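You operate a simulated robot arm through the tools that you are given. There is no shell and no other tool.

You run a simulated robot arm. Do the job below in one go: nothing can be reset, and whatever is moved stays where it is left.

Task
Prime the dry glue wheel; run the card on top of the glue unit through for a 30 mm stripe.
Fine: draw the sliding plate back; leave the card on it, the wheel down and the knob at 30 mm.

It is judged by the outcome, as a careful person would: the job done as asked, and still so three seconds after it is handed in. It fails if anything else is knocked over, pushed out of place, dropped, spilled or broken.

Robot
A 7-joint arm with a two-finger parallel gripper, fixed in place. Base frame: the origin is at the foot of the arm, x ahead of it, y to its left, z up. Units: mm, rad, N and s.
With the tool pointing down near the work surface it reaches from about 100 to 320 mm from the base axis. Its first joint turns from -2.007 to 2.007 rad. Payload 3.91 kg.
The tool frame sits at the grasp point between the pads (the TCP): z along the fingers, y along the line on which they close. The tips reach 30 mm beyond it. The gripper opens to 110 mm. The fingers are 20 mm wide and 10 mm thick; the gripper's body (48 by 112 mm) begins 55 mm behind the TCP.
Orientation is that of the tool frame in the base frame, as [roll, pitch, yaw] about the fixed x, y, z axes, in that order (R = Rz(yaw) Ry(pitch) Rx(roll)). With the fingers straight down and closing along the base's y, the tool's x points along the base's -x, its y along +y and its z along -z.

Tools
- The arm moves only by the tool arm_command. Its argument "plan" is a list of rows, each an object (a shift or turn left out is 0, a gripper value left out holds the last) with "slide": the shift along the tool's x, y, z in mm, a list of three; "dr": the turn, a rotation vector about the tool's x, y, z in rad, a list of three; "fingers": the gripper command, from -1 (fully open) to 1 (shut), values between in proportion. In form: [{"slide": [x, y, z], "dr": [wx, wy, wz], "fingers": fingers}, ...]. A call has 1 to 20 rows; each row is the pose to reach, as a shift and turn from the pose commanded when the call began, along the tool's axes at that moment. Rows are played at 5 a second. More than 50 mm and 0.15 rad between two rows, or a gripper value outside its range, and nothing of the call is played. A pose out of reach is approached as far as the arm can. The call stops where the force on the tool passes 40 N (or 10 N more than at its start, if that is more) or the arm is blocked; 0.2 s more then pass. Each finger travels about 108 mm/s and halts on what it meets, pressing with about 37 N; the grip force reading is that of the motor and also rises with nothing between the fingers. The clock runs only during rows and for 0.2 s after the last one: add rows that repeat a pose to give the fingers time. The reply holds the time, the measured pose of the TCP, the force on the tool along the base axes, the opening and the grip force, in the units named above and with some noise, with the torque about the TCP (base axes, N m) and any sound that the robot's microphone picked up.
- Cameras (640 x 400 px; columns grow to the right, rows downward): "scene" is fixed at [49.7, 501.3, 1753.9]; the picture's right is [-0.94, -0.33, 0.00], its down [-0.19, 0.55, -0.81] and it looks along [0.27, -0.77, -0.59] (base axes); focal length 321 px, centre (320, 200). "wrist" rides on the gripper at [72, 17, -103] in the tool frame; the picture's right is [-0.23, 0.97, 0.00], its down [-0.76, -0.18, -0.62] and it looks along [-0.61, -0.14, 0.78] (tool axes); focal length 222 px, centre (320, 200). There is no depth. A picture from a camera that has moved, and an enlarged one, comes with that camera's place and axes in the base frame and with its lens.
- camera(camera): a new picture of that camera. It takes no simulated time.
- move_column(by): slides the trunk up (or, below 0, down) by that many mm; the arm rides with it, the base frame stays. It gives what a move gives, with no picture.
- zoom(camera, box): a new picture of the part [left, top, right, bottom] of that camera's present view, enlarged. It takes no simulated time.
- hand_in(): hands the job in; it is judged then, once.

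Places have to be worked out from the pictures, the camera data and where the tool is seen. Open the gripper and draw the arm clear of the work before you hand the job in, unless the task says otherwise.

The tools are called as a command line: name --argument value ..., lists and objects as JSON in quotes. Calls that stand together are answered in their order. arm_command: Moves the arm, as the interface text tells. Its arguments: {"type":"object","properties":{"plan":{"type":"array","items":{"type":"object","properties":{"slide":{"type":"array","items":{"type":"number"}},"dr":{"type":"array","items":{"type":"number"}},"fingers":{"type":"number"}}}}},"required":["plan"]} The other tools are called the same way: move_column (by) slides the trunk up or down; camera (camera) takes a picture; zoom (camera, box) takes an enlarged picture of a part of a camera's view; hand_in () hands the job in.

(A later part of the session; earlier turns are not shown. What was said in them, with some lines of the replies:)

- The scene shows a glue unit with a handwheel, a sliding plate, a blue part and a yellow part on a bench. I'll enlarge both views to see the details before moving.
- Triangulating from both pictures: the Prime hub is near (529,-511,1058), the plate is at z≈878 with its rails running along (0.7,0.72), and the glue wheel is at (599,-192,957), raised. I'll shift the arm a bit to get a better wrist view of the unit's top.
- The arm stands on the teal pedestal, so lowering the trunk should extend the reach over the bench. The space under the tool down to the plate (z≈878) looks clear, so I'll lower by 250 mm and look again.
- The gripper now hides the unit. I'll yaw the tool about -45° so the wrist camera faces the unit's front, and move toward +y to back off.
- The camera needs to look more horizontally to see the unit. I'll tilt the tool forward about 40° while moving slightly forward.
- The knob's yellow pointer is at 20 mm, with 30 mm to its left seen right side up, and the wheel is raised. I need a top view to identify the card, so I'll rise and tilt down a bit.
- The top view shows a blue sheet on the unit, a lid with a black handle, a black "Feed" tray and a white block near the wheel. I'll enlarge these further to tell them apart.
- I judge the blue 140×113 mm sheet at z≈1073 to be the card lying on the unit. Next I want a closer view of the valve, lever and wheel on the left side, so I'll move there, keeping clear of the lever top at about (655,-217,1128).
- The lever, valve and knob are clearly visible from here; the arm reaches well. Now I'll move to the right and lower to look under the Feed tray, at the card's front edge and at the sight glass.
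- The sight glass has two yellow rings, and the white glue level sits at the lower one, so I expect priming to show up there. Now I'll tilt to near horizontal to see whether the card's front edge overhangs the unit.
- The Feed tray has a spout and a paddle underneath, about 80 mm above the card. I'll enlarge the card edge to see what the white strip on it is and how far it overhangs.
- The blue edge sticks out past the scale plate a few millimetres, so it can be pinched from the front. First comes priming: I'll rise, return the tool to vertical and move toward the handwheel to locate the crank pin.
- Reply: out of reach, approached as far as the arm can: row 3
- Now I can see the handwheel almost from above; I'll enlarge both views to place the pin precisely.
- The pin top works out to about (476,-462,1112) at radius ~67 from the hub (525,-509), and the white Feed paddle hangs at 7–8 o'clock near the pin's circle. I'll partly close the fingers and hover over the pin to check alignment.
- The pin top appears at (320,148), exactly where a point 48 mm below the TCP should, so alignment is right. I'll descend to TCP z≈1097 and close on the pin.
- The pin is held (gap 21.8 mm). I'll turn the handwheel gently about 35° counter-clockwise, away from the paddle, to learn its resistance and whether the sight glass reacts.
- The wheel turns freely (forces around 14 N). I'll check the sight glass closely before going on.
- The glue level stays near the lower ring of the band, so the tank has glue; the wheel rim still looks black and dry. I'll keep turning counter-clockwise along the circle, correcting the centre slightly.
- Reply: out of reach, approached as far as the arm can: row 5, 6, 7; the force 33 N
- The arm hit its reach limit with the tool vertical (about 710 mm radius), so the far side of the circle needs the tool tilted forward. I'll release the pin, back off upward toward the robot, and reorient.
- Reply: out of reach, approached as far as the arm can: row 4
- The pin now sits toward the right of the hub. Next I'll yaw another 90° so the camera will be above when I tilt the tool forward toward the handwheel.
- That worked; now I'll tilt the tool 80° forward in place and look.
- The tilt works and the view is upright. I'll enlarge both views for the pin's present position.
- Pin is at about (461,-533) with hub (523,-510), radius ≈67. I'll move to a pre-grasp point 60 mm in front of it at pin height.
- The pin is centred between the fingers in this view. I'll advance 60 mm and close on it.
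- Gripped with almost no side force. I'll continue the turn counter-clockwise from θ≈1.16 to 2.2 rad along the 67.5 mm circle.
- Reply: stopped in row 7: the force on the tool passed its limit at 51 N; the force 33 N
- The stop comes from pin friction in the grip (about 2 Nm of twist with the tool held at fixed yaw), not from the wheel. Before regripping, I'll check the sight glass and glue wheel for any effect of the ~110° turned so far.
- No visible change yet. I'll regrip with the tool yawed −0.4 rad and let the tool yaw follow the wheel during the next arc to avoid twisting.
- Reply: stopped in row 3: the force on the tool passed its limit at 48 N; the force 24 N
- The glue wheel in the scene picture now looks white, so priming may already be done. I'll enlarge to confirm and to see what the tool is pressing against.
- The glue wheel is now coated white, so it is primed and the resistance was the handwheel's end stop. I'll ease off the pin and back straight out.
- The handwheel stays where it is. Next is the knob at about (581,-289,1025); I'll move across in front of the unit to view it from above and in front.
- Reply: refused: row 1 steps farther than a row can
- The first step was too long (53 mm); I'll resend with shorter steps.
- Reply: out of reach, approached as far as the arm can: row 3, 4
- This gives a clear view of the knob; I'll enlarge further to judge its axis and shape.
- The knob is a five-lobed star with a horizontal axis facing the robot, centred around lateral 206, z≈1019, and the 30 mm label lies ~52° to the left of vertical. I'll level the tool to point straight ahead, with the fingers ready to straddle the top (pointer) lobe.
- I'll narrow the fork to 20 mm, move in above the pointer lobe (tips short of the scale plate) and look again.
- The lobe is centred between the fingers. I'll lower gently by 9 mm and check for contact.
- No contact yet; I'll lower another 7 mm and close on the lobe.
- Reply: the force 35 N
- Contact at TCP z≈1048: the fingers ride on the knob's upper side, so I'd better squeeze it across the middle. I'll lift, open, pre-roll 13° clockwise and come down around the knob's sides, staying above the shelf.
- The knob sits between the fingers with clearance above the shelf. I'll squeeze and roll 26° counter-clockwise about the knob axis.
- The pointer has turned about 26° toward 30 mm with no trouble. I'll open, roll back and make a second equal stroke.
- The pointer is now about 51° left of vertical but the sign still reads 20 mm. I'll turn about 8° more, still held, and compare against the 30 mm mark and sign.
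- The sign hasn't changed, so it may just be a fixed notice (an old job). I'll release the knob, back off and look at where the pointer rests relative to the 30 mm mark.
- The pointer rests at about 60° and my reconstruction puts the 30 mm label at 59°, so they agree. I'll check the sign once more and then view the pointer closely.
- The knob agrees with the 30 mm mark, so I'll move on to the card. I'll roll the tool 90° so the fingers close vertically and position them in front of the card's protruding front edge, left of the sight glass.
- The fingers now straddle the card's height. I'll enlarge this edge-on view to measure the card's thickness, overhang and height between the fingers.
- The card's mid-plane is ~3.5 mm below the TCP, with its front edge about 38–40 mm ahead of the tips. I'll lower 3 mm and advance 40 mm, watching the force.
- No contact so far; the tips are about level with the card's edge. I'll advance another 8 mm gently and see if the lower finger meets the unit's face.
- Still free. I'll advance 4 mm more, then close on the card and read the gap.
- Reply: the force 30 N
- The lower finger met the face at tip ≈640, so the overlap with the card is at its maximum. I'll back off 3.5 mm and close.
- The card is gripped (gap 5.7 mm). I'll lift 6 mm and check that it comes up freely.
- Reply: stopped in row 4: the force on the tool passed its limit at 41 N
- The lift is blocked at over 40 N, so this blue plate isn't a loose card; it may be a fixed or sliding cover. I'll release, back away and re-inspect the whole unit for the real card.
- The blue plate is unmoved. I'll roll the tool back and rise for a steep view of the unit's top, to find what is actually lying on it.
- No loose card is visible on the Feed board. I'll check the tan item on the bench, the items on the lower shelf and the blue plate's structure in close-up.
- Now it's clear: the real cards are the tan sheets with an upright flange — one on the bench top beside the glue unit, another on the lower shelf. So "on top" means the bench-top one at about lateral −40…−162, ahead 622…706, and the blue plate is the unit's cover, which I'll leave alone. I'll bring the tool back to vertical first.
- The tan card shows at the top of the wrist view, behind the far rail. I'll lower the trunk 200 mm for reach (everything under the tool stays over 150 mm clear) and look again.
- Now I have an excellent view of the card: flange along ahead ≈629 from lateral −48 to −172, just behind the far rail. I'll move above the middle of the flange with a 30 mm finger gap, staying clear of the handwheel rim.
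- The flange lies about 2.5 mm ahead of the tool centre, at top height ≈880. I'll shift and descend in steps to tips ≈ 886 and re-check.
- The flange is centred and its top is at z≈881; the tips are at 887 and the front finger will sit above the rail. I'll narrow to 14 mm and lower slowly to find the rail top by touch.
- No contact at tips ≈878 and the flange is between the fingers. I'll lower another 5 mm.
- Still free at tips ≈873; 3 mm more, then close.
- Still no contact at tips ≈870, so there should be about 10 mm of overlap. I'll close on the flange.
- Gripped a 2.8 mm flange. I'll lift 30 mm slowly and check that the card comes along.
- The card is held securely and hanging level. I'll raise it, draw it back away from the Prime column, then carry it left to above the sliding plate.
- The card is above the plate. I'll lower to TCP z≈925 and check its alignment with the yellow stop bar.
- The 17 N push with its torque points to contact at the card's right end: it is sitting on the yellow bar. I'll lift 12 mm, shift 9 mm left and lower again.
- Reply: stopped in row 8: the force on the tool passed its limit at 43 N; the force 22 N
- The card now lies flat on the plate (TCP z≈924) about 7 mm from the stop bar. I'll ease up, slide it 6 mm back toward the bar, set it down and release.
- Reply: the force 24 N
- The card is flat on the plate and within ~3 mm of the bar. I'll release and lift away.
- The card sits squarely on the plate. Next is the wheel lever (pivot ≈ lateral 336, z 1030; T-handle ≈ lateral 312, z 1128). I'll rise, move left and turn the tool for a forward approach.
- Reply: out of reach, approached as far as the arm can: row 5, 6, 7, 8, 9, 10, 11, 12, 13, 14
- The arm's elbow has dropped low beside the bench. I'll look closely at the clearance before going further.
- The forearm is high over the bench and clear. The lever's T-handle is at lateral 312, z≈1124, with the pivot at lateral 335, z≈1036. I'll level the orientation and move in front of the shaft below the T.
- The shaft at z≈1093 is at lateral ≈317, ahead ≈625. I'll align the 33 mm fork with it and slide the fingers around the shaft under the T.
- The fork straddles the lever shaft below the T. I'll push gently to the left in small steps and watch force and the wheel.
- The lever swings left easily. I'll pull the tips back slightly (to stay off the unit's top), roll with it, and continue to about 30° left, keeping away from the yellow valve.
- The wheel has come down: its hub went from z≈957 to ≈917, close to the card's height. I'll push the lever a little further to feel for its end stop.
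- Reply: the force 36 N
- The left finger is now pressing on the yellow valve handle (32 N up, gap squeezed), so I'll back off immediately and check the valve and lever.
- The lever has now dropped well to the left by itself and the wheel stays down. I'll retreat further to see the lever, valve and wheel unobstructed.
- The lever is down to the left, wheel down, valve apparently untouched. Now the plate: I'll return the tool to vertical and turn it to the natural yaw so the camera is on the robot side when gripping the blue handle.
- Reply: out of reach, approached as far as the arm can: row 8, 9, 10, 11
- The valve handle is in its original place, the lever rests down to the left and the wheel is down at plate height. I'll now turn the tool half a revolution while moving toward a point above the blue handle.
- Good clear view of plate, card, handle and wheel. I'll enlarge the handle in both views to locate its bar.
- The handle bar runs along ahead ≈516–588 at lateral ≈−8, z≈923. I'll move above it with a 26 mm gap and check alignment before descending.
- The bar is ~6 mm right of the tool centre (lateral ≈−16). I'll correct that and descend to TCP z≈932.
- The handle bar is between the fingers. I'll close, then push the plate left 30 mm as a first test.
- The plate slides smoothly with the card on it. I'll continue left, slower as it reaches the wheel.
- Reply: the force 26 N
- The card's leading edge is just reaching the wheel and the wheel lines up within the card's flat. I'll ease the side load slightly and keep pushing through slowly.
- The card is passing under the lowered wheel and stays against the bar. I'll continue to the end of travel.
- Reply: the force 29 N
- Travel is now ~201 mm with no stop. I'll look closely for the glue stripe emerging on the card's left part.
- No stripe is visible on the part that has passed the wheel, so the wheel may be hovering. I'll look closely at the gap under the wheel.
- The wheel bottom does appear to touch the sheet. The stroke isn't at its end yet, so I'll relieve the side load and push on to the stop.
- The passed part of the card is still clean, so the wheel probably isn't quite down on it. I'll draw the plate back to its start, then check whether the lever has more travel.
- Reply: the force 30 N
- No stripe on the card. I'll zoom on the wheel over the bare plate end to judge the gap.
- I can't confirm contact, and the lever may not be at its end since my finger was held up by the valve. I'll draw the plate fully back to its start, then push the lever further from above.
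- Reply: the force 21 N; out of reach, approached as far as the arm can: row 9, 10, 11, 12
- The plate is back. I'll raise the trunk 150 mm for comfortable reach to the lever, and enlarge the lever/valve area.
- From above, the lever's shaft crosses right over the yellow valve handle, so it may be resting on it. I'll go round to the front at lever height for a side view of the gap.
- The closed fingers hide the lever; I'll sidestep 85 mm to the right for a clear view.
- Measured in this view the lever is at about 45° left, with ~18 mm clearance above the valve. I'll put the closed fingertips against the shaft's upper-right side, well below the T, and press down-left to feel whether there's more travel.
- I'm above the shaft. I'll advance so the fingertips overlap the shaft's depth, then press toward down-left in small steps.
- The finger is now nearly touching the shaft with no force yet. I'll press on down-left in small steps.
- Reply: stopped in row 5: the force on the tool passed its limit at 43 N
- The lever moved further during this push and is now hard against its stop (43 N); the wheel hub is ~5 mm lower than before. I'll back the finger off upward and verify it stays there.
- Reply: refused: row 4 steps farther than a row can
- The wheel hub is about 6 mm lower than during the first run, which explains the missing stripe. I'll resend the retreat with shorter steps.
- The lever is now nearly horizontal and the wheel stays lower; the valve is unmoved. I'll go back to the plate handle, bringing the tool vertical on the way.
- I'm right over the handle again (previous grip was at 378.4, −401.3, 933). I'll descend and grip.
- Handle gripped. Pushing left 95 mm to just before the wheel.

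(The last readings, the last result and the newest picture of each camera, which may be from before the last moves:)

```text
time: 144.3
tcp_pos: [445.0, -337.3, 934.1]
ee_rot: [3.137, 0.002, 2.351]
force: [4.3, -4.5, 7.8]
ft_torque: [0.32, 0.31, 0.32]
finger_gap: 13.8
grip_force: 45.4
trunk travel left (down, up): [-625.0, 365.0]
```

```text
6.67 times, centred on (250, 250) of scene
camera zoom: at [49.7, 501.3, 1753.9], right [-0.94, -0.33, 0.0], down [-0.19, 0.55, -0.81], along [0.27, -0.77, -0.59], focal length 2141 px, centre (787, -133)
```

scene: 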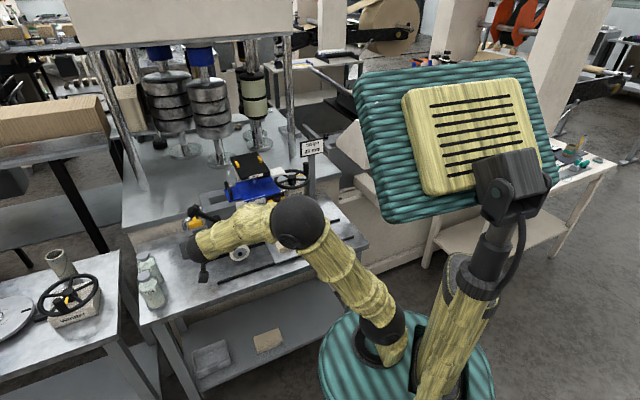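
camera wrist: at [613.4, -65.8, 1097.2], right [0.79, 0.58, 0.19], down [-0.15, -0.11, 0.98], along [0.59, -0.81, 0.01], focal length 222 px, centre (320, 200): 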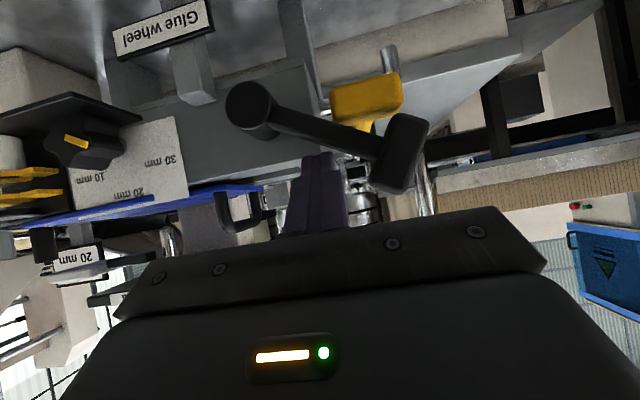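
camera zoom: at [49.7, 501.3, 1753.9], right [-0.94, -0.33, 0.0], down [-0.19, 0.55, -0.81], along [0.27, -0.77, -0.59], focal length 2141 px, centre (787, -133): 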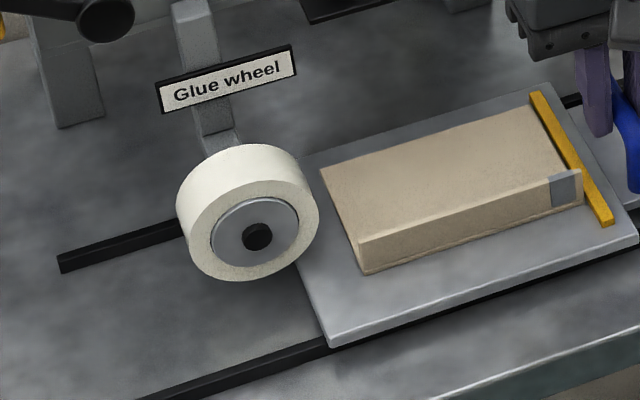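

The plate edge is at the wheel. Continuing slowly.

arm_command --plan '[{"slide": [0, 5, 0], "fingers": 1}, {"slide": [0, 10, 0], "fingers": 1}, {"slide": [0, 15, 0], "fingers": 1}, {"slide": [0, 20, 0], "fingers": 1}, {"slide": [0, 26, 0], "fingers": 1}, {"slide": [0, 32, 0], "fingers": 1}, {"slide": [0, 38, 0], "fingers": 1}, {"slide": [0, 44, 0], "fingers": 1}, {"slide": [0, 50, 0], "fingers": 1}, {"slide": [0, 50, 0], "fingers": 1}]'

zoom --camera "scene" --box '[210, 220, 290, 280]'

```text
time: 146.5
tcp_pos: [479.2, -302.2, 932.9]
ee_rot: [3.137, 0.001, 2.35]
force: [5.7, -5.7, 11.5]
ft_torque: [-0.77, -0.86, 0.3]
finger_gap: 13.8
grip_force: 44.7
trunk travel left (down, up): [-625.0, 365.0]
```

```text
6.67 times, centred on (250, 250) of scene
camera zoom: at [49.7, 501.3, 1753.9], right [-0.94, -0.33, 0.0], down [-0.19, 0.55, -0.81], along [0.27, -0.77, -0.59], focal length 2141 px, centre (787, -133)
```

zoom: 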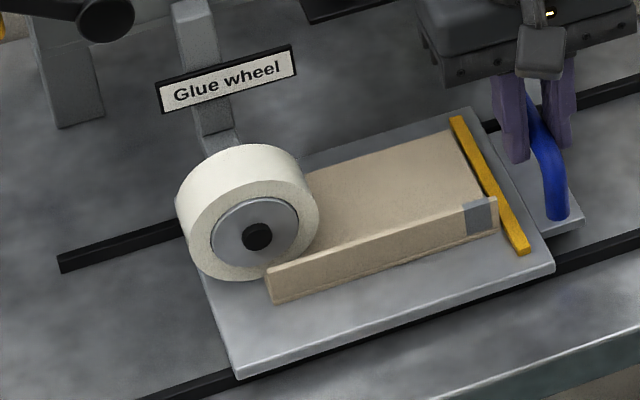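

No jam; the card's leading part is under the wheel. Continuing to travel ≈205 mm.

arm_command --plan '[{"slide": [-0.5, 7, -1], "fingers": 1}, {"slide": [-1, 14, -1], "fingers": 1}, {"slide": [-1, 21, -1], "fingers": 1}, {"slide": [-1, 28, -1], "fingers": 1}, {"slide": [-1, 35, -1], "fingers": 1}, {"slide": [-1, 42, -1], "fingers": 1}, {"slide": [-1, 49, -1], "fingers": 1}, {"slide": [-1, 56, -1], "fingers": 1}, {"slide": [-1, 64, -1], "fingers": 1}, {"slide": [-1, 64, -1], "fingers": 1}]'

zoom --camera "scene" --box '[200, 225, 280, 285]'

```text
time: 148.7
tcp_pos: [524.4, -255.3, 933.1]
ee_rot: [3.138, -0.005, 2.351]
force: [-10.0, 12.1, -23.3]
ft_torque: [-0.12, -0.26, 0.33]
finger_gap: 13.9
grip_force: 45.0
trunk travel left (down, up): [-625.0, 365.0]
```

```text
6.67 times, centred on (240, 255) of scene
camera zoom: at [49.7, 501.3, 1753.9], right [-0.94, -0.33, 0.0], down [-0.19, 0.55, -0.81], along [0.27, -0.77, -0.59], focal length 2141 px, centre (853, -167)
```

zoom: 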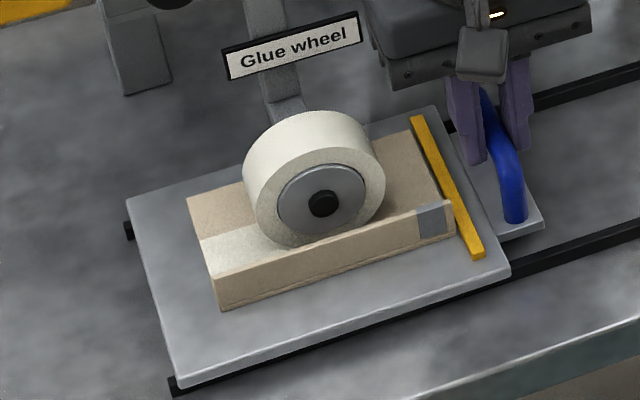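

A glue stripe is now visible on the card behind the wheel. I'll continue to about 240 mm of travel, as far as the first pass went.

arm_command --plan '[{"slide": [1, 5, 1.5], "fingers": 1}, {"slide": [1.5, 11, 2], "fingers": 1}, {"slide": [1.5, 17, 2], "fingers": 1}, {"slide": [1.5, 23, 2], "fingers": 1}, {"slide": [1.5, 29, 2], "fingers": 1}, {"slide": [1.5, 34, 2], "fingers": 1}, {"slide": [1.5, 34, 2], "fingers": 1}]'

zoom --camera "scene" --box '[200, 225, 280, 285]'

```text
time: 150.3
tcp_pos: [549.8, -232.7, 933.2]
ee_rot: [3.135, 0.001, 2.351]
force: [-4.5, 5.2, -3.4]
ft_torque: [0.1, -0.01, 0.33]
finger_gap: 13.5
grip_force: 45.0
trunk travel left (down, up): [-625.0, 365.0]
```

```text
6.67 times, centred on (240, 255) of scene
camera zoom: at [49.7, 501.3, 1753.9], right [-0.94, -0.33, 0.0], down [-0.19, 0.55, -0.81], along [0.27, -0.77, -0.59], focal length 2141 px, centre (853, -167)
```

zoom: 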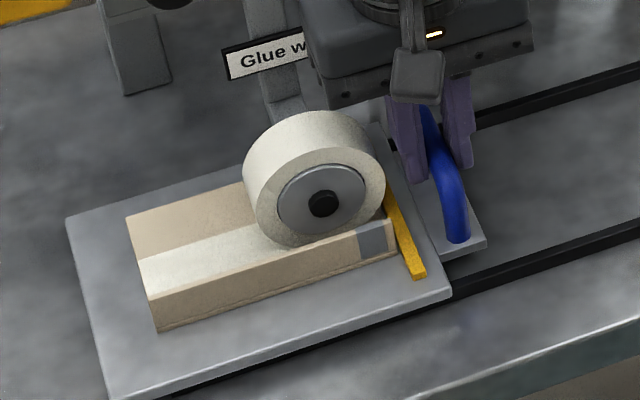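

A clean stripe runs along the card. I'll push another 5 mm for coverage, watching the force, as the stop bar is now close to the wheel.

arm_command --plan '[{"slide": [0, 2, 0], "fingers": 1}, {"slide": [0, 4, 0], "fingers": 1}, {"slide": [0, 6, 0], "fingers": 1}, {"slide": [0, 6, 0], "fingers": 1}]'

zoom --camera "scene" --box '[210, 225, 270, 270]'

```text
time: 151.3
tcp_pos: [552.1, -228.4, 933.7]
ee_rot: [3.135, 0.002, 2.351]
force: [-1.4, 1.7, 4.6]
ft_torque: [0.17, 0.17, 0.33]
finger_gap: 13.6
grip_force: 45.1
trunk travel left (down, up): [-625.0, 365.0]
```

```text
8.89 times, centred on (240, 248) of scene
camera zoom: at [49.7, 501.3, 1753.9], right [-0.94, -0.33, 0.0], down [-0.19, 0.55, -0.81], along [0.27, -0.77, -0.59], focal length 2855 px, centre (1031, -222)
```

zoom: 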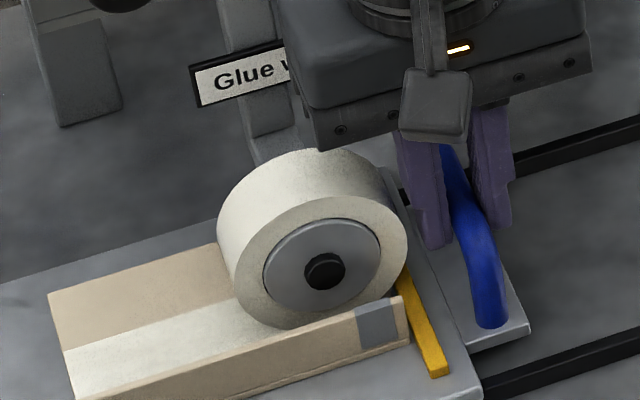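

The stripe covers nearly the whole card and my finger is close to the wheel, so I'll stop here and draw the plate back.

arm_command --plan '[{"slide": [0, -8, 0], "fingers": 1}, {"slide": [0, -18, 0], "fingers": 1}, {"slide": [0, -28, 0], "fingers": 1}, {"slide": [0, -38, 0], "fingers": 1}, {"slide": [0, -48, 0], "fingers": 1}, {"slide": [0, -58, 0], "fingers": 1}, {"slide": [0, -68, 0], "fingers": 1}, {"slide": [0, -78, 0], "fingers": 1}, {"slide": [0, -88, 0], "fingers": 1}, {"slide": [0, -98, 0], "fingers": 1}, {"slide": [0, -108, 0], "fingers": 1}, {"slide": [0, -118, 0], "fingers": 1}, {"slide": [0, -118, 0], "fingers": 1}]'

zoom --camera "scene" --box '[210, 215, 310, 285]'

```text
time: 154.1
tcp_pos: [468.8, -313.5, 932.5]
ee_rot: [3.136, 0.005, 2.351]
force: [9.5, -9.1, 21.4]
ft_torque: [-0.91, -0.89, 0.28]
finger_gap: 13.7
grip_force: 44.4
trunk travel left (down, up): [-625.0, 365.0]
```

```text
5.71 times, centred on (260, 250) of scene
camera zoom: at [49.7, 501.3, 1753.9], right [-0.94, -0.33, 0.0], down [-0.19, 0.55, -0.81], along [0.27, -0.77, -0.59], focal length 1835 px, centre (663, -86)
```

zoom: 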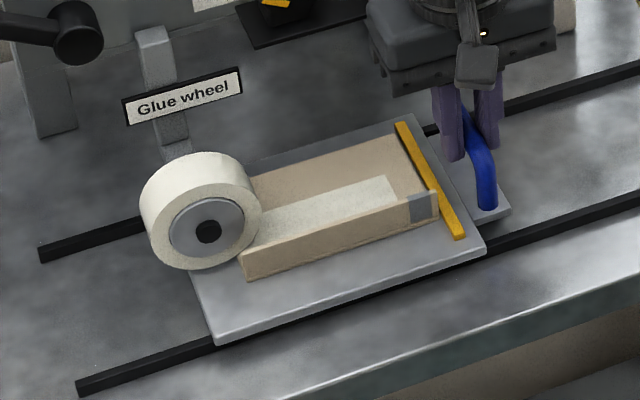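

The stripe is clearly laid on the card, which stays in place. I'll finish drawing the plate back to its starting position.

arm_command --plan '[{"slide": [-1, -10, -1.5], "fingers": 1}, {"slide": [-1.5, -22, -2], "fingers": 1}, {"slide": [-1.5, -34, -2], "fingers": 1}, {"slide": [-1.5, -46, -2], "fingers": 1}, {"slide": [-1.5, -58, -2], "fingers": 1}, {"slide": [-1.5, -70, -2], "fingers": 1}, {"slide": [-1.5, -82, -2], "fingers": 1}, {"slide": [-1.5, -94, -2], "fingers": 1}, {"slide": [-1.5, -106, -2], "fingers": 1}, {"slide": [-1.5, -117, -2], "fingers": 1}, {"slide": [-1.5, -126, -2], "fingers": 1}, {"slide": [-1.5, -126, -2], "fingers": 1}]'

zoom --camera "scene" --box '[210, 190, 350, 280]'

zoom --camera "wrist" --box '[340, 0, 640, 230]'

```text
time: 156.7
tcp_pos: [380.0, -401.1, 932.0]
ee_rot: [3.137, 0.001, 2.352]
force: [-2.1, 2.9, 1.2]
ft_torque: [0.7, 0.61, 0.31]
finger_gap: 13.6
grip_force: 44.9
trunk travel left (down, up): [-625.0, 365.0]
```

```text
4.44 times, centred on (280, 235) of scene
camera zoom: at [49.7, 501.3, 1753.9], right [-0.94, -0.33, 0.0], down [-0.19, 0.55, -0.81], along [0.27, -0.77, -0.59], focal length 1427 px, centre (498, 44)
```

zoom: 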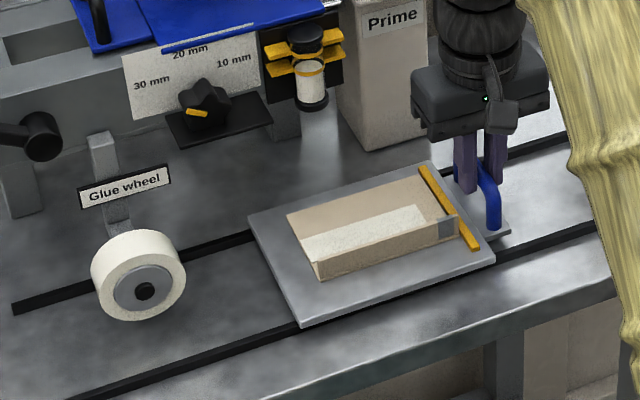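

```text
1.74 times, centred on (490, 115) of wrist
camera zoom: at [341.3, -339.0, 1035.2], right [0.85, 0.52, 0.01], down [0.41, -0.67, 0.62], along [0.33, -0.53, -0.78], focal length 386 px, centre (24, 348)
```

zoom: 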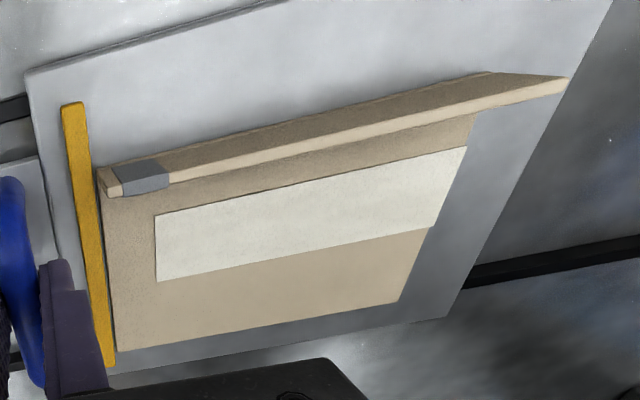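

The stripe is good but stops ~20 mm short of the card's trailing end because my fingers came near the wheel before the plate reached its stop. I'll regrip the handle nearer its front end, where the fingers pass in front of the wheel, and run the rest of the stroke.

arm_command --plan '[{"fingers": 0.527}, {"fingers": 0.527}, {"slide": [0, 0, -25], "fingers": 0.527}, {"slide": [0, 0, -50], "fingers": 0.527}, {"slide": [14, 0, -50], "fingers": 0.527}, {"slide": [26, 0, -50], "fingers": 0.527}, {"slide": [26, 0, -25], "fingers": 0.527}, {"slide": [26, 0, -8], "fingers": 0.527}, {"slide": [26, 0, -1], "fingers": 0.527}, {"slide": [26, 0, -1], "fingers": 0.527}]'

zoom --camera "wrist" --box '[220, 60, 440, 230]'

zoom --camera "scene" --box '[270, 205, 330, 250]'

```text
time: 158.9
tcp_pos: [361.3, -382.4, 933.5]
ee_rot: [3.135, 0.0, 2.352]
force: [-0.2, -0.2, -0.2]
ft_torque: [-0.03, 0.03, -0.01]
finger_gap: 26.1
grip_force: 0.1
trunk travel left (down, up): [-625.0, 365.0]
```

```text
2.35 times, centred on (330, 145) of wrist
camera zoom: at [322.8, -320.1, 1036.3], right [0.85, 0.52, 0.01], down [0.41, -0.67, 0.62], along [0.33, -0.53, -0.78], focal length 523 px, centre (296, 329)
```

zoom: 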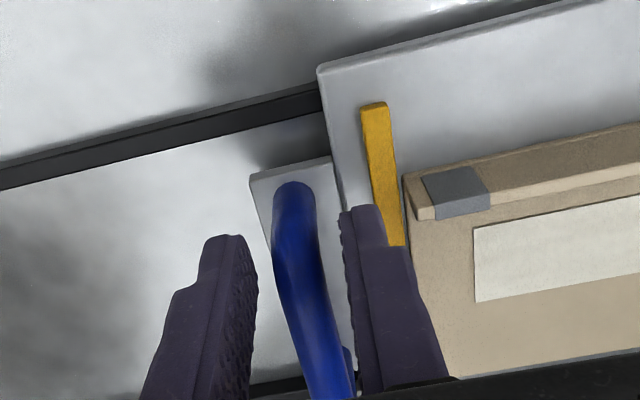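

```text
8.89 times, centred on (300, 228) of scene
camera zoom: at [49.7, 501.3, 1753.9], right [-0.94, -0.33, 0.0], down [-0.19, 0.55, -0.81], along [0.27, -0.77, -0.59], focal length 2855 px, centre (498, -44)
```

zoom: 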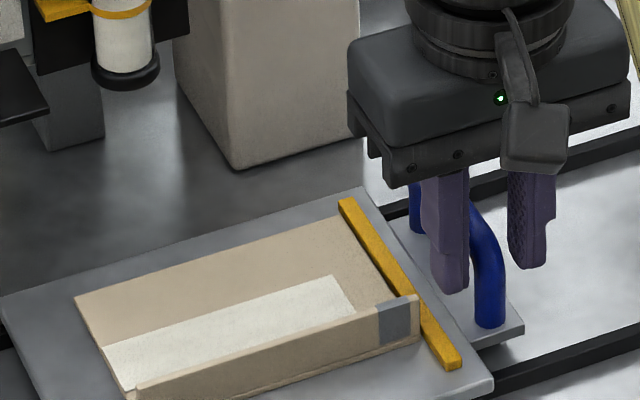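

The fingers are around the handle near its front end. I'll close and push the first 130 mm.

arm_command --plan '[{"fingers": 1}, {"fingers": 1}, {"fingers": 1}, {"slide": [0, 10, 0], "fingers": 1}, {"slide": [0, 22, 0], "fingers": 1}, {"slide": [0, 34, 0.5], "fingers": 1}, {"slide": [0, 46, 0.5], "fingers": 1}, {"slide": [0.5, 58, 1], "fingers": 1}, {"slide": [0.5, 70, 1], "fingers": 1}, {"slide": [0.5, 82, 1], "fingers": 1}, {"slide": [1, 92, 1], "fingers": 1}, {"slide": [1, 102, 1], "fingers": 1}, {"slide": [1, 111, 1], "fingers": 1}, {"slide": [1, 120, 1], "fingers": 1}, {"slide": [1, 130, 1], "fingers": 1}, {"slide": [1, 130, 1], "fingers": 1}]'

zoom --camera "scene" --box '[210, 215, 310, 285]'

```text
time: 162.3
tcp_pos: [453.7, -290.6, 934.1]
ee_rot: [3.138, 0.003, 2.352]
force: [-1.3, 2.9, 0.5]
ft_torque: [-0.99, -0.82, 0.2]
finger_gap: 13.8
grip_force: 45.3
trunk travel left (down, up): [-625.0, 365.0]
```

```text
5.71 times, centred on (260, 250) of scene
camera zoom: at [49.7, 501.3, 1753.9], right [-0.94, -0.33, 0.0], down [-0.19, 0.55, -0.81], along [0.27, -0.77, -0.59], focal length 1835 px, centre (663, -86)
```

zoom: 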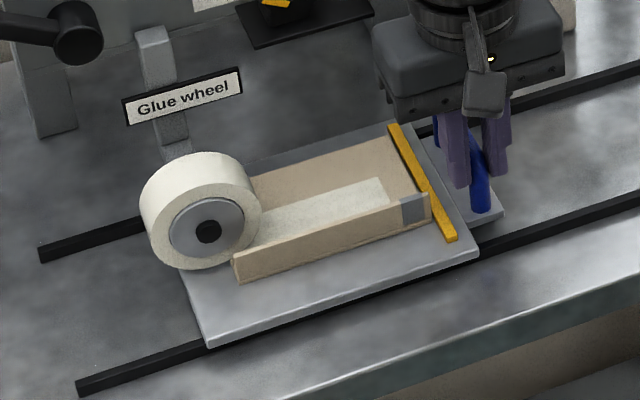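

Smooth so far; continuing another 110 mm to the previous end point.

arm_command --plan '[{"slide": [0, 9, 0], "fingers": 1}, {"slide": [0, 18, 0], "fingers": 1}, {"slide": [0, 27, 0], "fingers": 1}, {"slide": [0, 36, 0], "fingers": 1}, {"slide": [0, 45, 0], "fingers": 1}, {"slide": [0, 54, 0], "fingers": 1}, {"slide": [0, 63, 0], "fingers": 1}, {"slide": [0, 72, 0], "fingers": 1}, {"slide": [0, 81, 0], "fingers": 1}, {"slide": [0, 90, 0], "fingers": 1}, {"slide": [0, 100, 0], "fingers": 1}, {"slide": [0, 108, 0], "fingers": 1}, {"slide": [0, 108, 0], "fingers": 1}]'

zoom --camera "scene" --box '[200, 220, 280, 280]'

camera --camera "wrist"

```text
time: 165.1
tcp_pos: [530.9, -214.3, 934.5]
ee_rot: [3.138, -0.001, 2.351]
force: [-5.6, 6.1, -9.0]
ft_torque: [-0.54, -0.31, 0.2]
finger_gap: 14.0
grip_force: 45.5
trunk travel left (down, up): [-625.0, 365.0]
```

```text
6.67 times, centred on (240, 250) of scene
camera zoom: at [49.7, 501.3, 1753.9], right [-0.94, -0.33, 0.0], down [-0.19, 0.55, -0.81], along [0.27, -0.77, -0.59], focal length 2141 px, centre (853, -133)
```

zoom: 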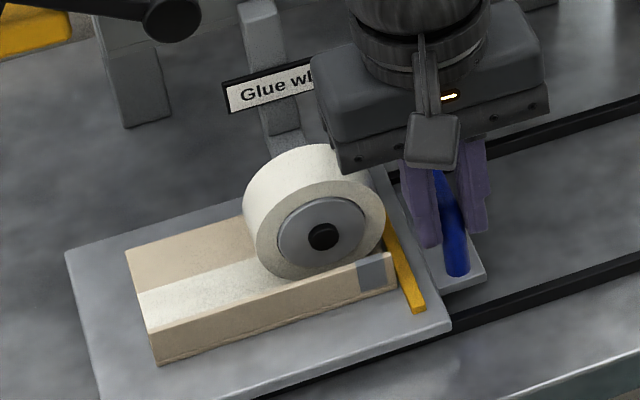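

```text
taken
camera wrist: at [491.9, -151.4, 1036.4], right [0.85, 0.52, 0.0], down [0.41, -0.67, 0.62], along [0.33, -0.53, -0.78], focal length 222 px, centre (320, 200)
```

wrist: 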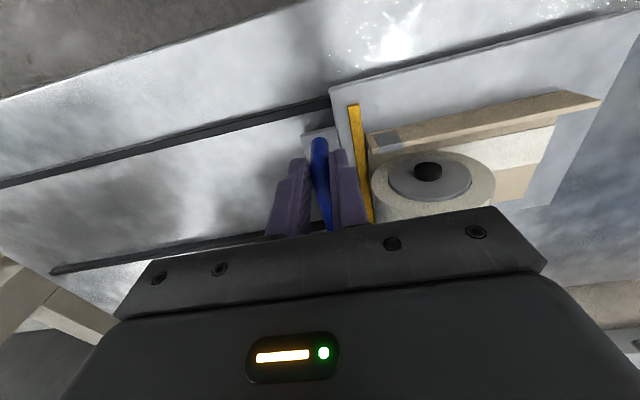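

At ~239 mm travel. I'll zoom on the finger–wheel–bar spacing before the last bit.

zoom --camera "wrist" --box '[300, 90, 520, 240]'

```text
2.67 times, centred on (410, 165) of wrist
camera zoom: at [491.9, -151.4, 1036.4], right [0.85, 0.52, 0.0], down [0.41, -0.67, 0.62], along [0.33, -0.53, -0.78], focal length 592 px, centre (80, 293)
```

zoom: 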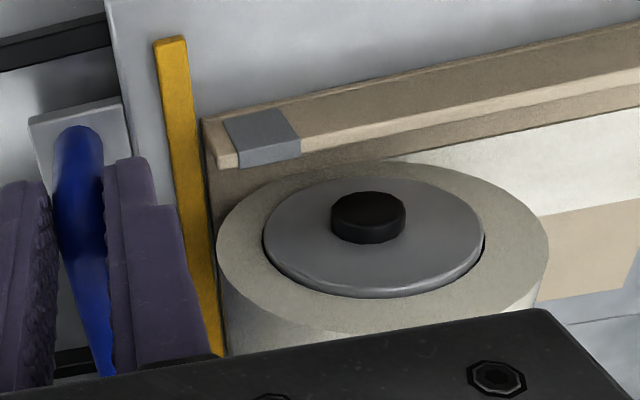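

My fingers would meet the wheel's rim a few millimetres further, so this is the practical end of the stroke; the stripe already covers about 85 % of the card. I'll draw the plate back fully now.

arm_command --plan '[{"slide": [0, -10, 0], "fingers": 1}, {"slide": [0, -22, 0], "fingers": 1}, {"slide": [0, -34, 0], "fingers": 1}, {"slide": [0, -46, 0], "fingers": 1}, {"slide": [0, -58, 0], "fingers": 1}, {"slide": [0, -70, 0], "fingers": 1}, {"slide": [0, -82, 0], "fingers": 1}, {"slide": [0, -94, 0], "fingers": 1}, {"slide": [0, -106, 0], "fingers": 1}, {"slide": [0, -118, 0], "fingers": 1}, {"slide": [0, -118, 0], "fingers": 1}]'

arm_command --plan '[{"slide": [0, -12, -0.5], "fingers": 1}, {"slide": [0, -24, -0.5], "fingers": 1}, {"slide": [-0.5, -36, -0.5], "fingers": 1}, {"slide": [-0.5, -48, -0.5], "fingers": 1}, {"slide": [-0.5, -60, -0.5], "fingers": 1}, {"slide": [-0.5, -72, -0.5], "fingers": 1}, {"slide": [-0.5, -84, -0.5], "fingers": 1}, {"slide": [-0.5, -96, -0.5], "fingers": 1}, {"slide": [-0.5, -108, -0.5], "fingers": 1}, {"slide": [-0.5, -120, -0.5], "fingers": 1}, {"slide": [-0.5, -120, -0.5], "fingers": 1}]'

zoom --camera "scene" --box '[210, 190, 350, 280]'

zoom --camera "wrist" --box '[340, 0, 640, 230]'

```text
time: 167.5
tcp_pos: [446.4, -297.3, 933.7]
ee_rot: [3.137, 0.003, 2.35]
force: [-4.7, 5.0, -0.2]
ft_torque: [0.65, 1.12, 0.11]
finger_gap: 13.7
grip_force: 45.0
trunk travel left (down, up): [-625.0, 365.0]
```

```text
time: 169.9
tcp_pos: [360.7, -382.5, 934.0]
ee_rot: [3.137, 0.002, 2.351]
force: [-1.3, 1.8, 2.3]
ft_torque: [0.43, 0.68, 0.15]
finger_gap: 13.9
grip_force: 44.8
trunk travel left (down, up): [-625.0, 365.0]
```

```text
4.44 times, centred on (280, 235) of scene
camera zoom: at [49.7, 501.3, 1753.9], right [-0.94, -0.33, 0.0], down [-0.19, 0.55, -0.81], along [0.27, -0.77, -0.59], focal length 1427 px, centre (498, 44)
```

zoom: 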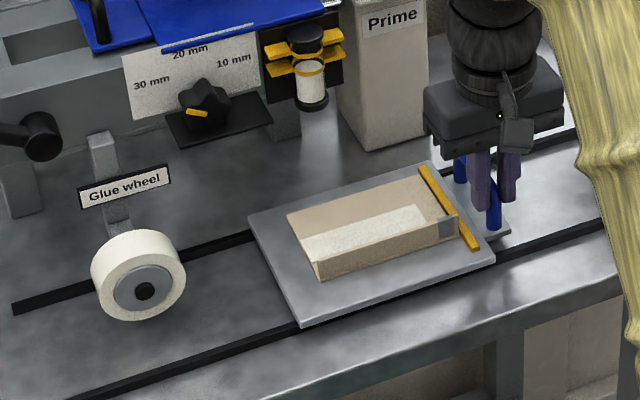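

```text
1.74 times, centred on (490, 115) of wrist
camera zoom: at [322.5, -320.2, 1036.2], right [0.85, 0.52, 0.01], down [0.41, -0.67, 0.62], along [0.33, -0.53, -0.78], focal length 386 px, centre (24, 348)
```

zoom: 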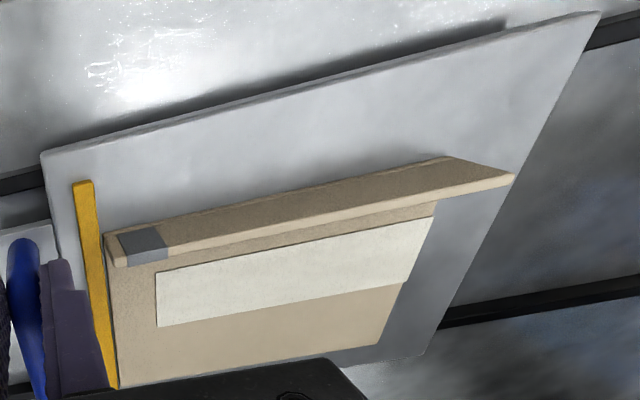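

The stripe measures ≈29 mm wide, so the 30 mm setting is right. To carry the stripe closer to the trailing end I'll regrip on the handle's front leg (8 mm nearer me), which lets the fingers pass in front of the wheel's face, and make one fuller stroke.

arm_command --plan '[{"fingers": 0.527}, {"fingers": 0.527}, {"slide": [4, 0, 0], "fingers": 0.527}, {"slide": [8.5, 0, 0], "fingers": 0.527}, {"slide": [8.5, 0, 0], "fingers": 1}, {"slide": [8.5, 0, 0], "fingers": 1}, {"slide": [8.5, 0, 0], "fingers": 1}]'

zoom --camera "wrist" --box '[220, 60, 440, 230]'

```text
time: 171.5
tcp_pos: [355.4, -375.7, 933.6]
ee_rot: [3.136, 0.002, 2.349]
force: [0.2, -0.6, 1.8]
ft_torque: [-0.25, 0.04, 0.03]
finger_gap: 13.7
grip_force: 45.0
trunk travel left (down, up): [-625.0, 365.0]
```

```text
2.35 times, centred on (330, 145) of wrist
camera zoom: at [316.6, -313.9, 1036.2], right [0.85, 0.52, 0.01], down [0.41, -0.67, 0.62], along [0.33, -0.53, -0.78], focal length 523 px, centre (296, 329)
```

zoom: 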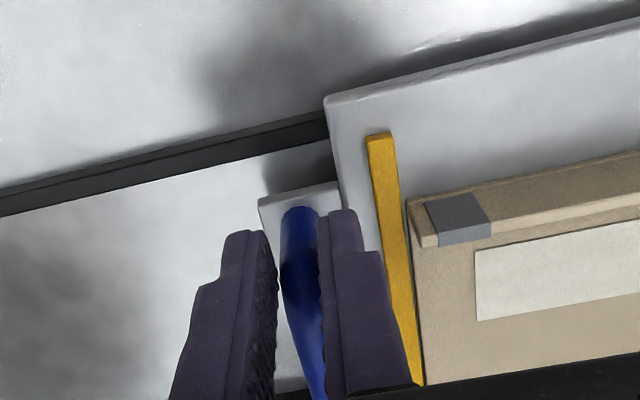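

Gripped on the front leg. Running the stroke again.

arm_command --plan '[{"slide": [0, 10, 0], "fingers": 1}, {"slide": [0, 22, 0], "fingers": 1}, {"slide": [0, 34, 0.5], "fingers": 1}, {"slide": [0, 46, 0.5], "fingers": 1}, {"slide": [0.5, 58, 0.5], "fingers": 1}, {"slide": [0.5, 70, 0.5], "fingers": 1}, {"slide": [0.5, 82, 0.5], "fingers": 1}, {"slide": [0.8, 94, 0.5], "fingers": 1}, {"slide": [0.8, 104, 0.5], "fingers": 1}, {"slide": [0.8, 114, 0.5], "fingers": 1}, {"slide": [0.8, 124, 0.5], "fingers": 1}, {"slide": [1, 134, 0.5], "fingers": 1}, {"slide": [1, 144, 0.5], "fingers": 1}, {"slide": [1, 154, 0.5], "fingers": 1}, {"slide": [1, 164, 0.5], "fingers": 1}, {"slide": [1, 174, 0.5], "fingers": 1}, {"slide": [1, 184, 0.5], "fingers": 1}, {"slide": [1, 194, 0.5], "fingers": 1}, {"slide": [1, 194, 0.5], "fingers": 1}]'

arm_command --plan '[{"slide": [0, 8, 0], "fingers": 1}, {"slide": [0, 16, 0], "fingers": 1}, {"slide": [0, 24, 0], "fingers": 1}, {"slide": [0, 32, 0], "fingers": 1}, {"slide": [0, 40, 0], "fingers": 1}, {"slide": [0, 47, 0], "fingers": 1}, {"slide": [0, 47, 0], "fingers": 1}]'

zoom --camera "wrist" --box '[300, 60, 520, 240]'

zoom --camera "scene" --box '[205, 225, 275, 275]'

```text
time: 175.5
tcp_pos: [492.3, -239.0, 935.1]
ee_rot: [3.136, -0.001, 2.351]
force: [1.4, -0.1, -1.2]
ft_torque: [-0.69, -0.66, 0.04]
finger_gap: 13.7
grip_force: 44.9
trunk travel left (down, up): [-625.0, 365.0]
```

```text
time: 177.1
tcp_pos: [525.8, -205.5, 934.0]
ee_rot: [3.136, -0.002, 2.352]
force: [-2.0, 3.5, -11.6]
ft_torque: [-0.37, -0.25, -0.02]
finger_gap: 13.9
grip_force: 44.8
trunk travel left (down, up): [-625.0, 365.0]
```

```text
2.22 times, centred on (410, 150) of wrist
camera zoom: at [487.6, -143.4, 1036.4], right [0.85, 0.52, 0.0], down [0.41, -0.67, 0.62], along [0.33, -0.53, -0.78], focal length 494 px, centre (120, 311)
```

zoom: 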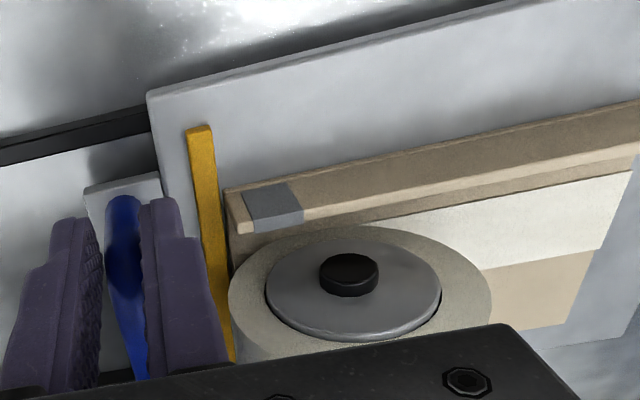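

```text
8.00 times, centred on (240, 250) of scene
camera zoom: at [49.7, 501.3, 1753.9], right [-0.94, -0.33, 0.0], down [-0.19, 0.55, -0.81], along [0.27, -0.77, -0.59], focal length 2569 px, centre (960, -200)
```

zoom: 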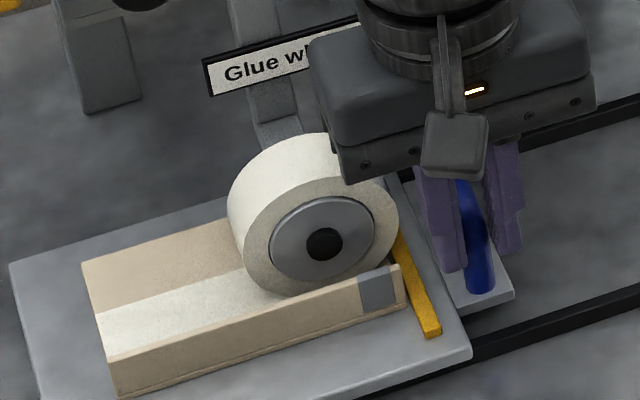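

The finger passes in front of the wheel's face with visible clearance. I'll go on slowly, 10 mm at a time.

arm_command --plan '[{"slide": [0.5, 3, 0.5], "fingers": 1}, {"slide": [0.5, 6, 0.5], "fingers": 1}, {"slide": [0.5, 9, 0.5], "fingers": 1}, {"slide": [0.5, 11, 0.5], "fingers": 1}, {"slide": [0.5, 11, 0.5], "fingers": 1}]'

zoom --camera "wrist" --box '[300, 60, 520, 240]'

```text
time: 178.3
tcp_pos: [533.9, -197.5, 934.0]
ee_rot: [3.136, 0.0, 2.35]
force: [-4.2, 4.5, -7.4]
ft_torque: [0.6, 0.84, -0.06]
finger_gap: 13.9
grip_force: 45.0
trunk travel left (down, up): [-625.0, 365.0]
```

```text
2.22 times, centred on (410, 150) of wrist
camera zoom: at [495.3, -135.4, 1036.3], right [0.85, 0.52, 0.01], down [0.41, -0.67, 0.62], along [0.33, -0.53, -0.78], focal length 494 px, centre (120, 311)
```

zoom: 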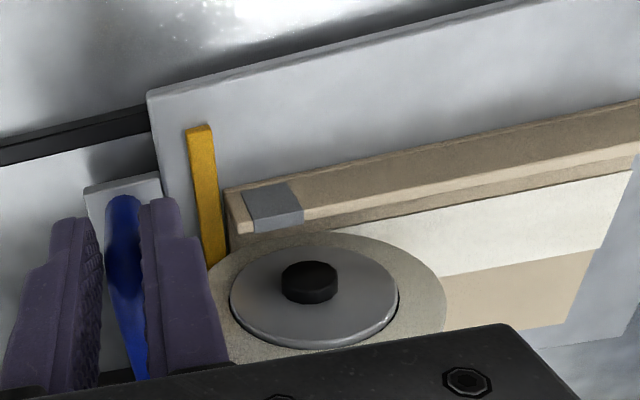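

No contact force at ~252 mm. Another 8 mm.

arm_command --plan '[{"slide": [0, 2, 0], "fingers": 1}, {"slide": [0, 4, 0], "fingers": 1}, {"slide": [0, 6, 0], "fingers": 1}, {"slide": [0, 8, 0], "fingers": 1}, {"slide": [0, 8, 0], "fingers": 1}]'

zoom --camera "wrist" --box '[300, 60, 520, 240]'

zoom --camera "scene" --box '[205, 225, 275, 275]'

```text
time: 179.5
tcp_pos: [539.4, -191.7, 934.2]
ee_rot: [3.137, 0.0, 2.351]
force: [-6.6, 4.4, -6.7]
ft_torque: [0.46, 0.7, -0.03]
finger_gap: 13.8
grip_force: 45.1
trunk travel left (down, up): [-625.0, 365.0]
```

```text
2.22 times, centred on (410, 150) of wrist
camera zoom: at [500.7, -130.0, 1036.3], right [0.85, 0.52, 0.01], down [0.41, -0.67, 0.62], along [0.33, -0.53, -0.78], focal length 494 px, centre (120, 311)
```

zoom: 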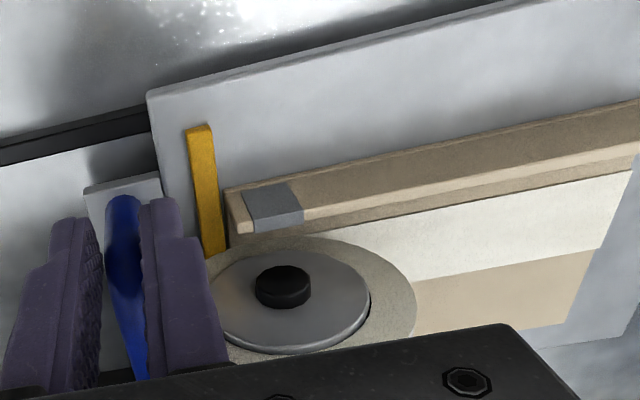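

```text
8.00 times, centred on (240, 250) of scene
camera zoom: at [49.7, 501.3, 1753.9], right [-0.94, -0.33, 0.0], down [-0.19, 0.55, -0.81], along [0.27, -0.77, -0.59], focal length 2569 px, centre (960, -200)
```

zoom: 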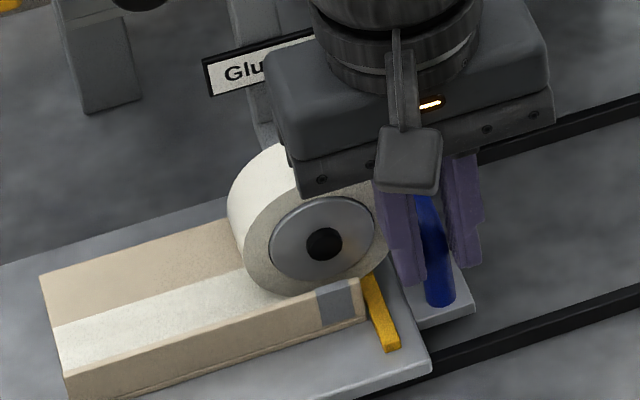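

Still free; a last 6 mm brings the card's trailing end under the wheel.

arm_command --plan '[{"slide": [0, 2, 0], "fingers": 1}, {"slide": [0, 4, 0], "fingers": 1}, {"slide": [0, 6, 0], "fingers": 1}, {"slide": [0, 6, 0], "fingers": 1}]'

zoom --camera "wrist" --box '[300, 60, 520, 240]'

```text
time: 180.5
tcp_pos: [544.5, -188.4, 933.6]
ee_rot: [3.136, -0.001, 2.35]
force: [-3.8, 3.5, -7.1]
ft_torque: [0.48, 0.74, -0.01]
finger_gap: 13.7
grip_force: 45.2
trunk travel left (down, up): [-625.0, 365.0]
```

```text
2.22 times, centred on (410, 150) of wrist
camera zoom: at [504.9, -125.7, 1036.2], right [0.85, 0.52, 0.01], down [0.41, -0.67, 0.62], along [0.33, -0.53, -0.78], focal length 494 px, centre (120, 311)
```

zoom: 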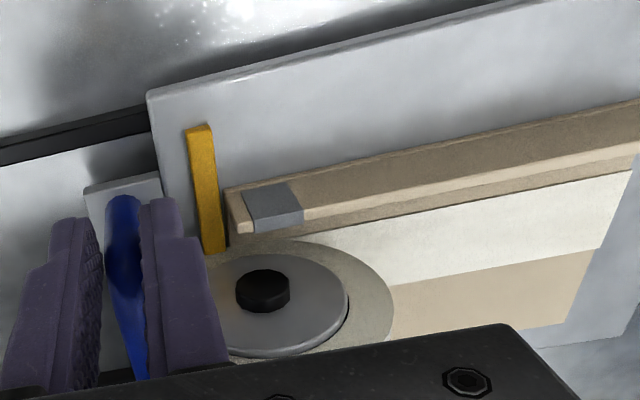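

Travel is ~266 mm and still smooth. Now I'll draw the plate back to its start.

arm_command --plan '[{"slide": [0, -8, 0], "fingers": 1}, {"slide": [0, -17, 0], "fingers": 1}, {"slide": [0, -26, 0], "fingers": 1}, {"slide": [0, -36, 0], "fingers": 1}, {"slide": [0, -46, 0], "fingers": 1}, {"slide": [0, -56, 0], "fingers": 1}, {"slide": [0, -66, 0], "fingers": 1}, {"slide": [0, -76, 0], "fingers": 1}, {"slide": [0, -86, 0], "fingers": 1}, {"slide": [0, -96, 0], "fingers": 1}, {"slide": [0, -106, 0], "fingers": 1}, {"slide": [0, -116, 0], "fingers": 1}, {"slide": [0, -126, 0], "fingers": 1}, {"slide": [0, -136, 0], "fingers": 1}, {"slide": [0, -136, 0], "fingers": 1}]'

arm_command --plan '[{"slide": [-0.3, -12, -0.3], "fingers": 1}, {"slide": [-0.5, -24, -0.5], "fingers": 1}, {"slide": [-0.5, -36, -0.5], "fingers": 1}, {"slide": [-0.5, -48, -0.5], "fingers": 1}, {"slide": [-0.5, -60, -0.5], "fingers": 1}, {"slide": [-0.5, -72, -0.5], "fingers": 1}, {"slide": [-0.5, -84, -0.5], "fingers": 1}, {"slide": [-0.5, -96, -0.5], "fingers": 1}, {"slide": [-0.5, -108, -0.5], "fingers": 1}, {"slide": [-0.5, -120, -0.5], "fingers": 1}, {"slide": [-0.5, -129.5, -0.5], "fingers": 1}, {"slide": [-0.5, -129.5, -0.5], "fingers": 1}]'

zoom --camera "scene" --box '[210, 190, 350, 280]'

zoom --camera "wrist" --box '[340, 0, 640, 230]'

```text
time: 183.7
tcp_pos: [445.9, -284.4, 932.6]
ee_rot: [3.138, 0.004, 2.351]
force: [4.1, -4.7, 7.5]
ft_torque: [-0.38, 0.13, 0.02]
finger_gap: 13.7
grip_force: 45.0
trunk travel left (down, up): [-625.0, 365.0]
```

```text
time: 186.3
tcp_pos: [354.3, -376.1, 934.0]
ee_rot: [3.136, 0.005, 2.349]
force: [8.3, -8.7, 20.3]
ft_torque: [0.03, 0.37, 0.02]
finger_gap: 13.7
grip_force: 44.3
trunk travel left (down, up): [-625.0, 365.0]
```

```text
4.44 times, centred on (280, 235) of scene
camera zoom: at [49.7, 501.3, 1753.9], right [-0.94, -0.33, 0.0], down [-0.19, 0.55, -0.81], along [0.27, -0.77, -0.59], focal length 1427 px, centre (498, 44)
```

zoom: 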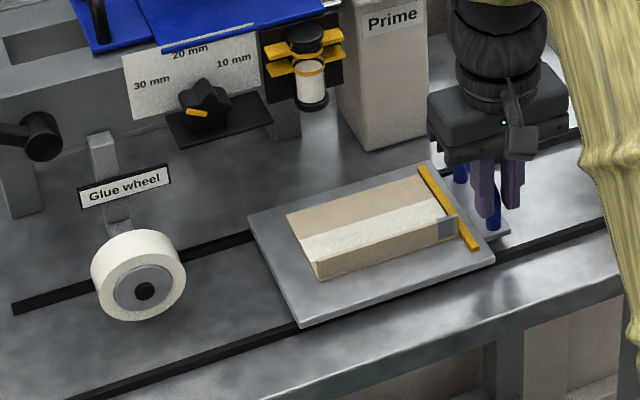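

```text
1.74 times, centred on (490, 115) of wrist
camera zoom: at [316.5, -313.5, 1036.0], right [0.85, 0.52, 0.01], down [0.41, -0.67, 0.62], along [0.33, -0.53, -0.78], focal length 386 px, centre (24, 348)
```

zoom: 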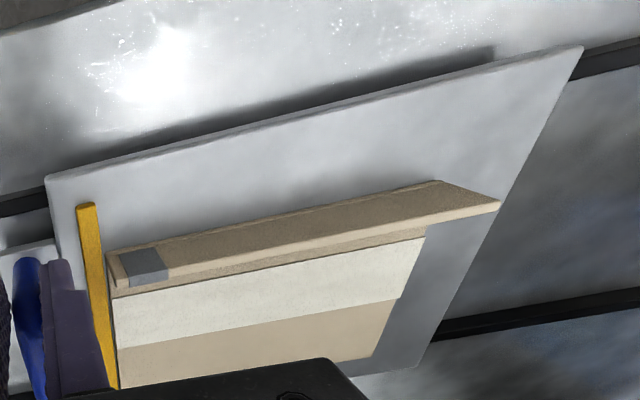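

The stripe now runs the card's full length, card still in place and the plate back at its start. I'll release the handle and draw the arm clear.

arm_command --plan '[{"slide": [-0.5, 0, -2], "fingers": 1}, {"slide": [-0.5, 0, -2], "fingers": 0.5}, {"slide": [-0.5, 0, -2], "fingers": 0.5}, {"slide": [0, 0, -35], "fingers": 0.5}, {"slide": [0, 0, -80], "fingers": 0.5}, {"slide": [15, 0, -125], "fingers": 0.2}, {"slide": [35, 0, -165], "fingers": -0.2}, {"slide": [60, 0, -200], "fingers": -0.6}, {"slide": [95, 0, -225], "fingers": -1}, {"slide": [130, 0, -240], "fingers": -1}, {"slide": [150, 0, -250], "fingers": -1}, {"slide": [150, 0, -250], "fingers": -1}]'

camera --camera "scene"

zoom --camera "scene" --box '[170, 150, 350, 280]'

camera --camera "wrist"

```text
time: 188.9
tcp_pos: [248.3, -269.8, 1183.3]
ee_rot: [3.134, -0.001, 2.349]
force: [0.1, -0.1, -0.5]
ft_torque: [-0.02, -0.04, -0.01]
finger_gap: 109.8
grip_force: 0.1
trunk travel left (down, up): [-625.0, 365.0]
```

```text
taken
```

scene: 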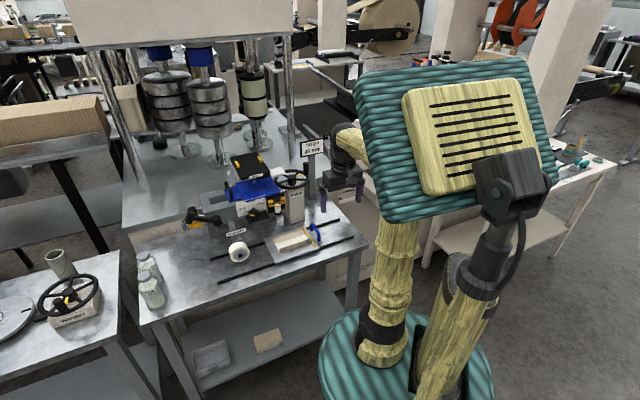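

```text
3.08 times, centred on (260, 215) of scene
camera zoom: at [49.7, 501.3, 1753.9], right [-0.94, -0.33, 0.0], down [-0.19, 0.55, -0.81], along [0.27, -0.77, -0.59], focal length 988 px, centre (505, 154)
```

zoom: 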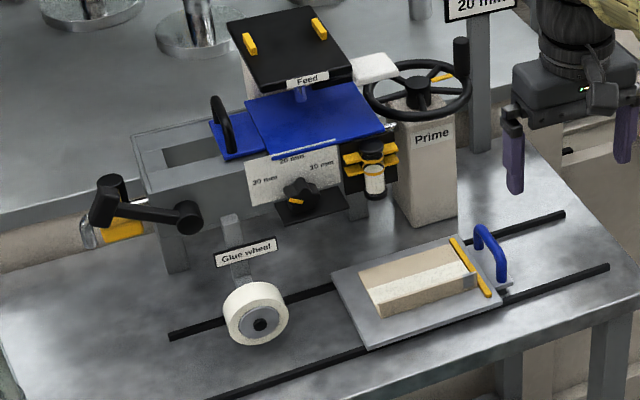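

```text
taken
camera wrist: at [210.3, -206.9, 1285.1], right [0.85, 0.52, 0.01], down [0.41, -0.67, 0.62], along [0.33, -0.53, -0.78], focal length 222 px, centre (320, 200)
```

wrist: 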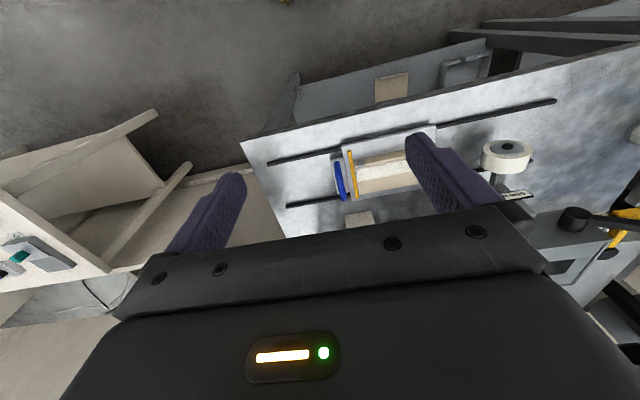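

The wheel is primed and down, the knob points at 30 mm, the striped card sits on the drawn-back plate, the valve, cover and feed are unmoved, and the arm is clear with the gripper open. I'm handing it in.

hand_in

```text
The job is handed in.
```

I primed the glue wheel and put a glue stripe along the full length of the card. The stripe measures about 29 mm wide in the camera view. I've handed the job in; the result hasn't come back yet.

- **Final state:** the plate is drawn back to where it started with the card on it. The wheel is down and the knob points at 30 mm. The gripper is open and the arm is clear of the work.
- **Passes:** it took four passes. The first laid no glue because the wheel lever wasn't fully down. The second left about 20 mm at the card's end bare, and the third added nothing. The fourth finished the stripe.
- **Which card:** I took "the card on top of the glue unit" to be the tan flanged card on the bench top, not the similar one on the shelf below.
- **Unplanned contact:** before finding that card, I pinched the unit's blue cover and tried to lift it; it didn't move. While lowering the wheel, a finger pressed on the yellow valve handle; in the pictures afterwards it was in its original position.
- **Sign:** the sign still reads "Stripe 20 mm". It didn't change when I turned the knob, so I treated it as a fixed notice.
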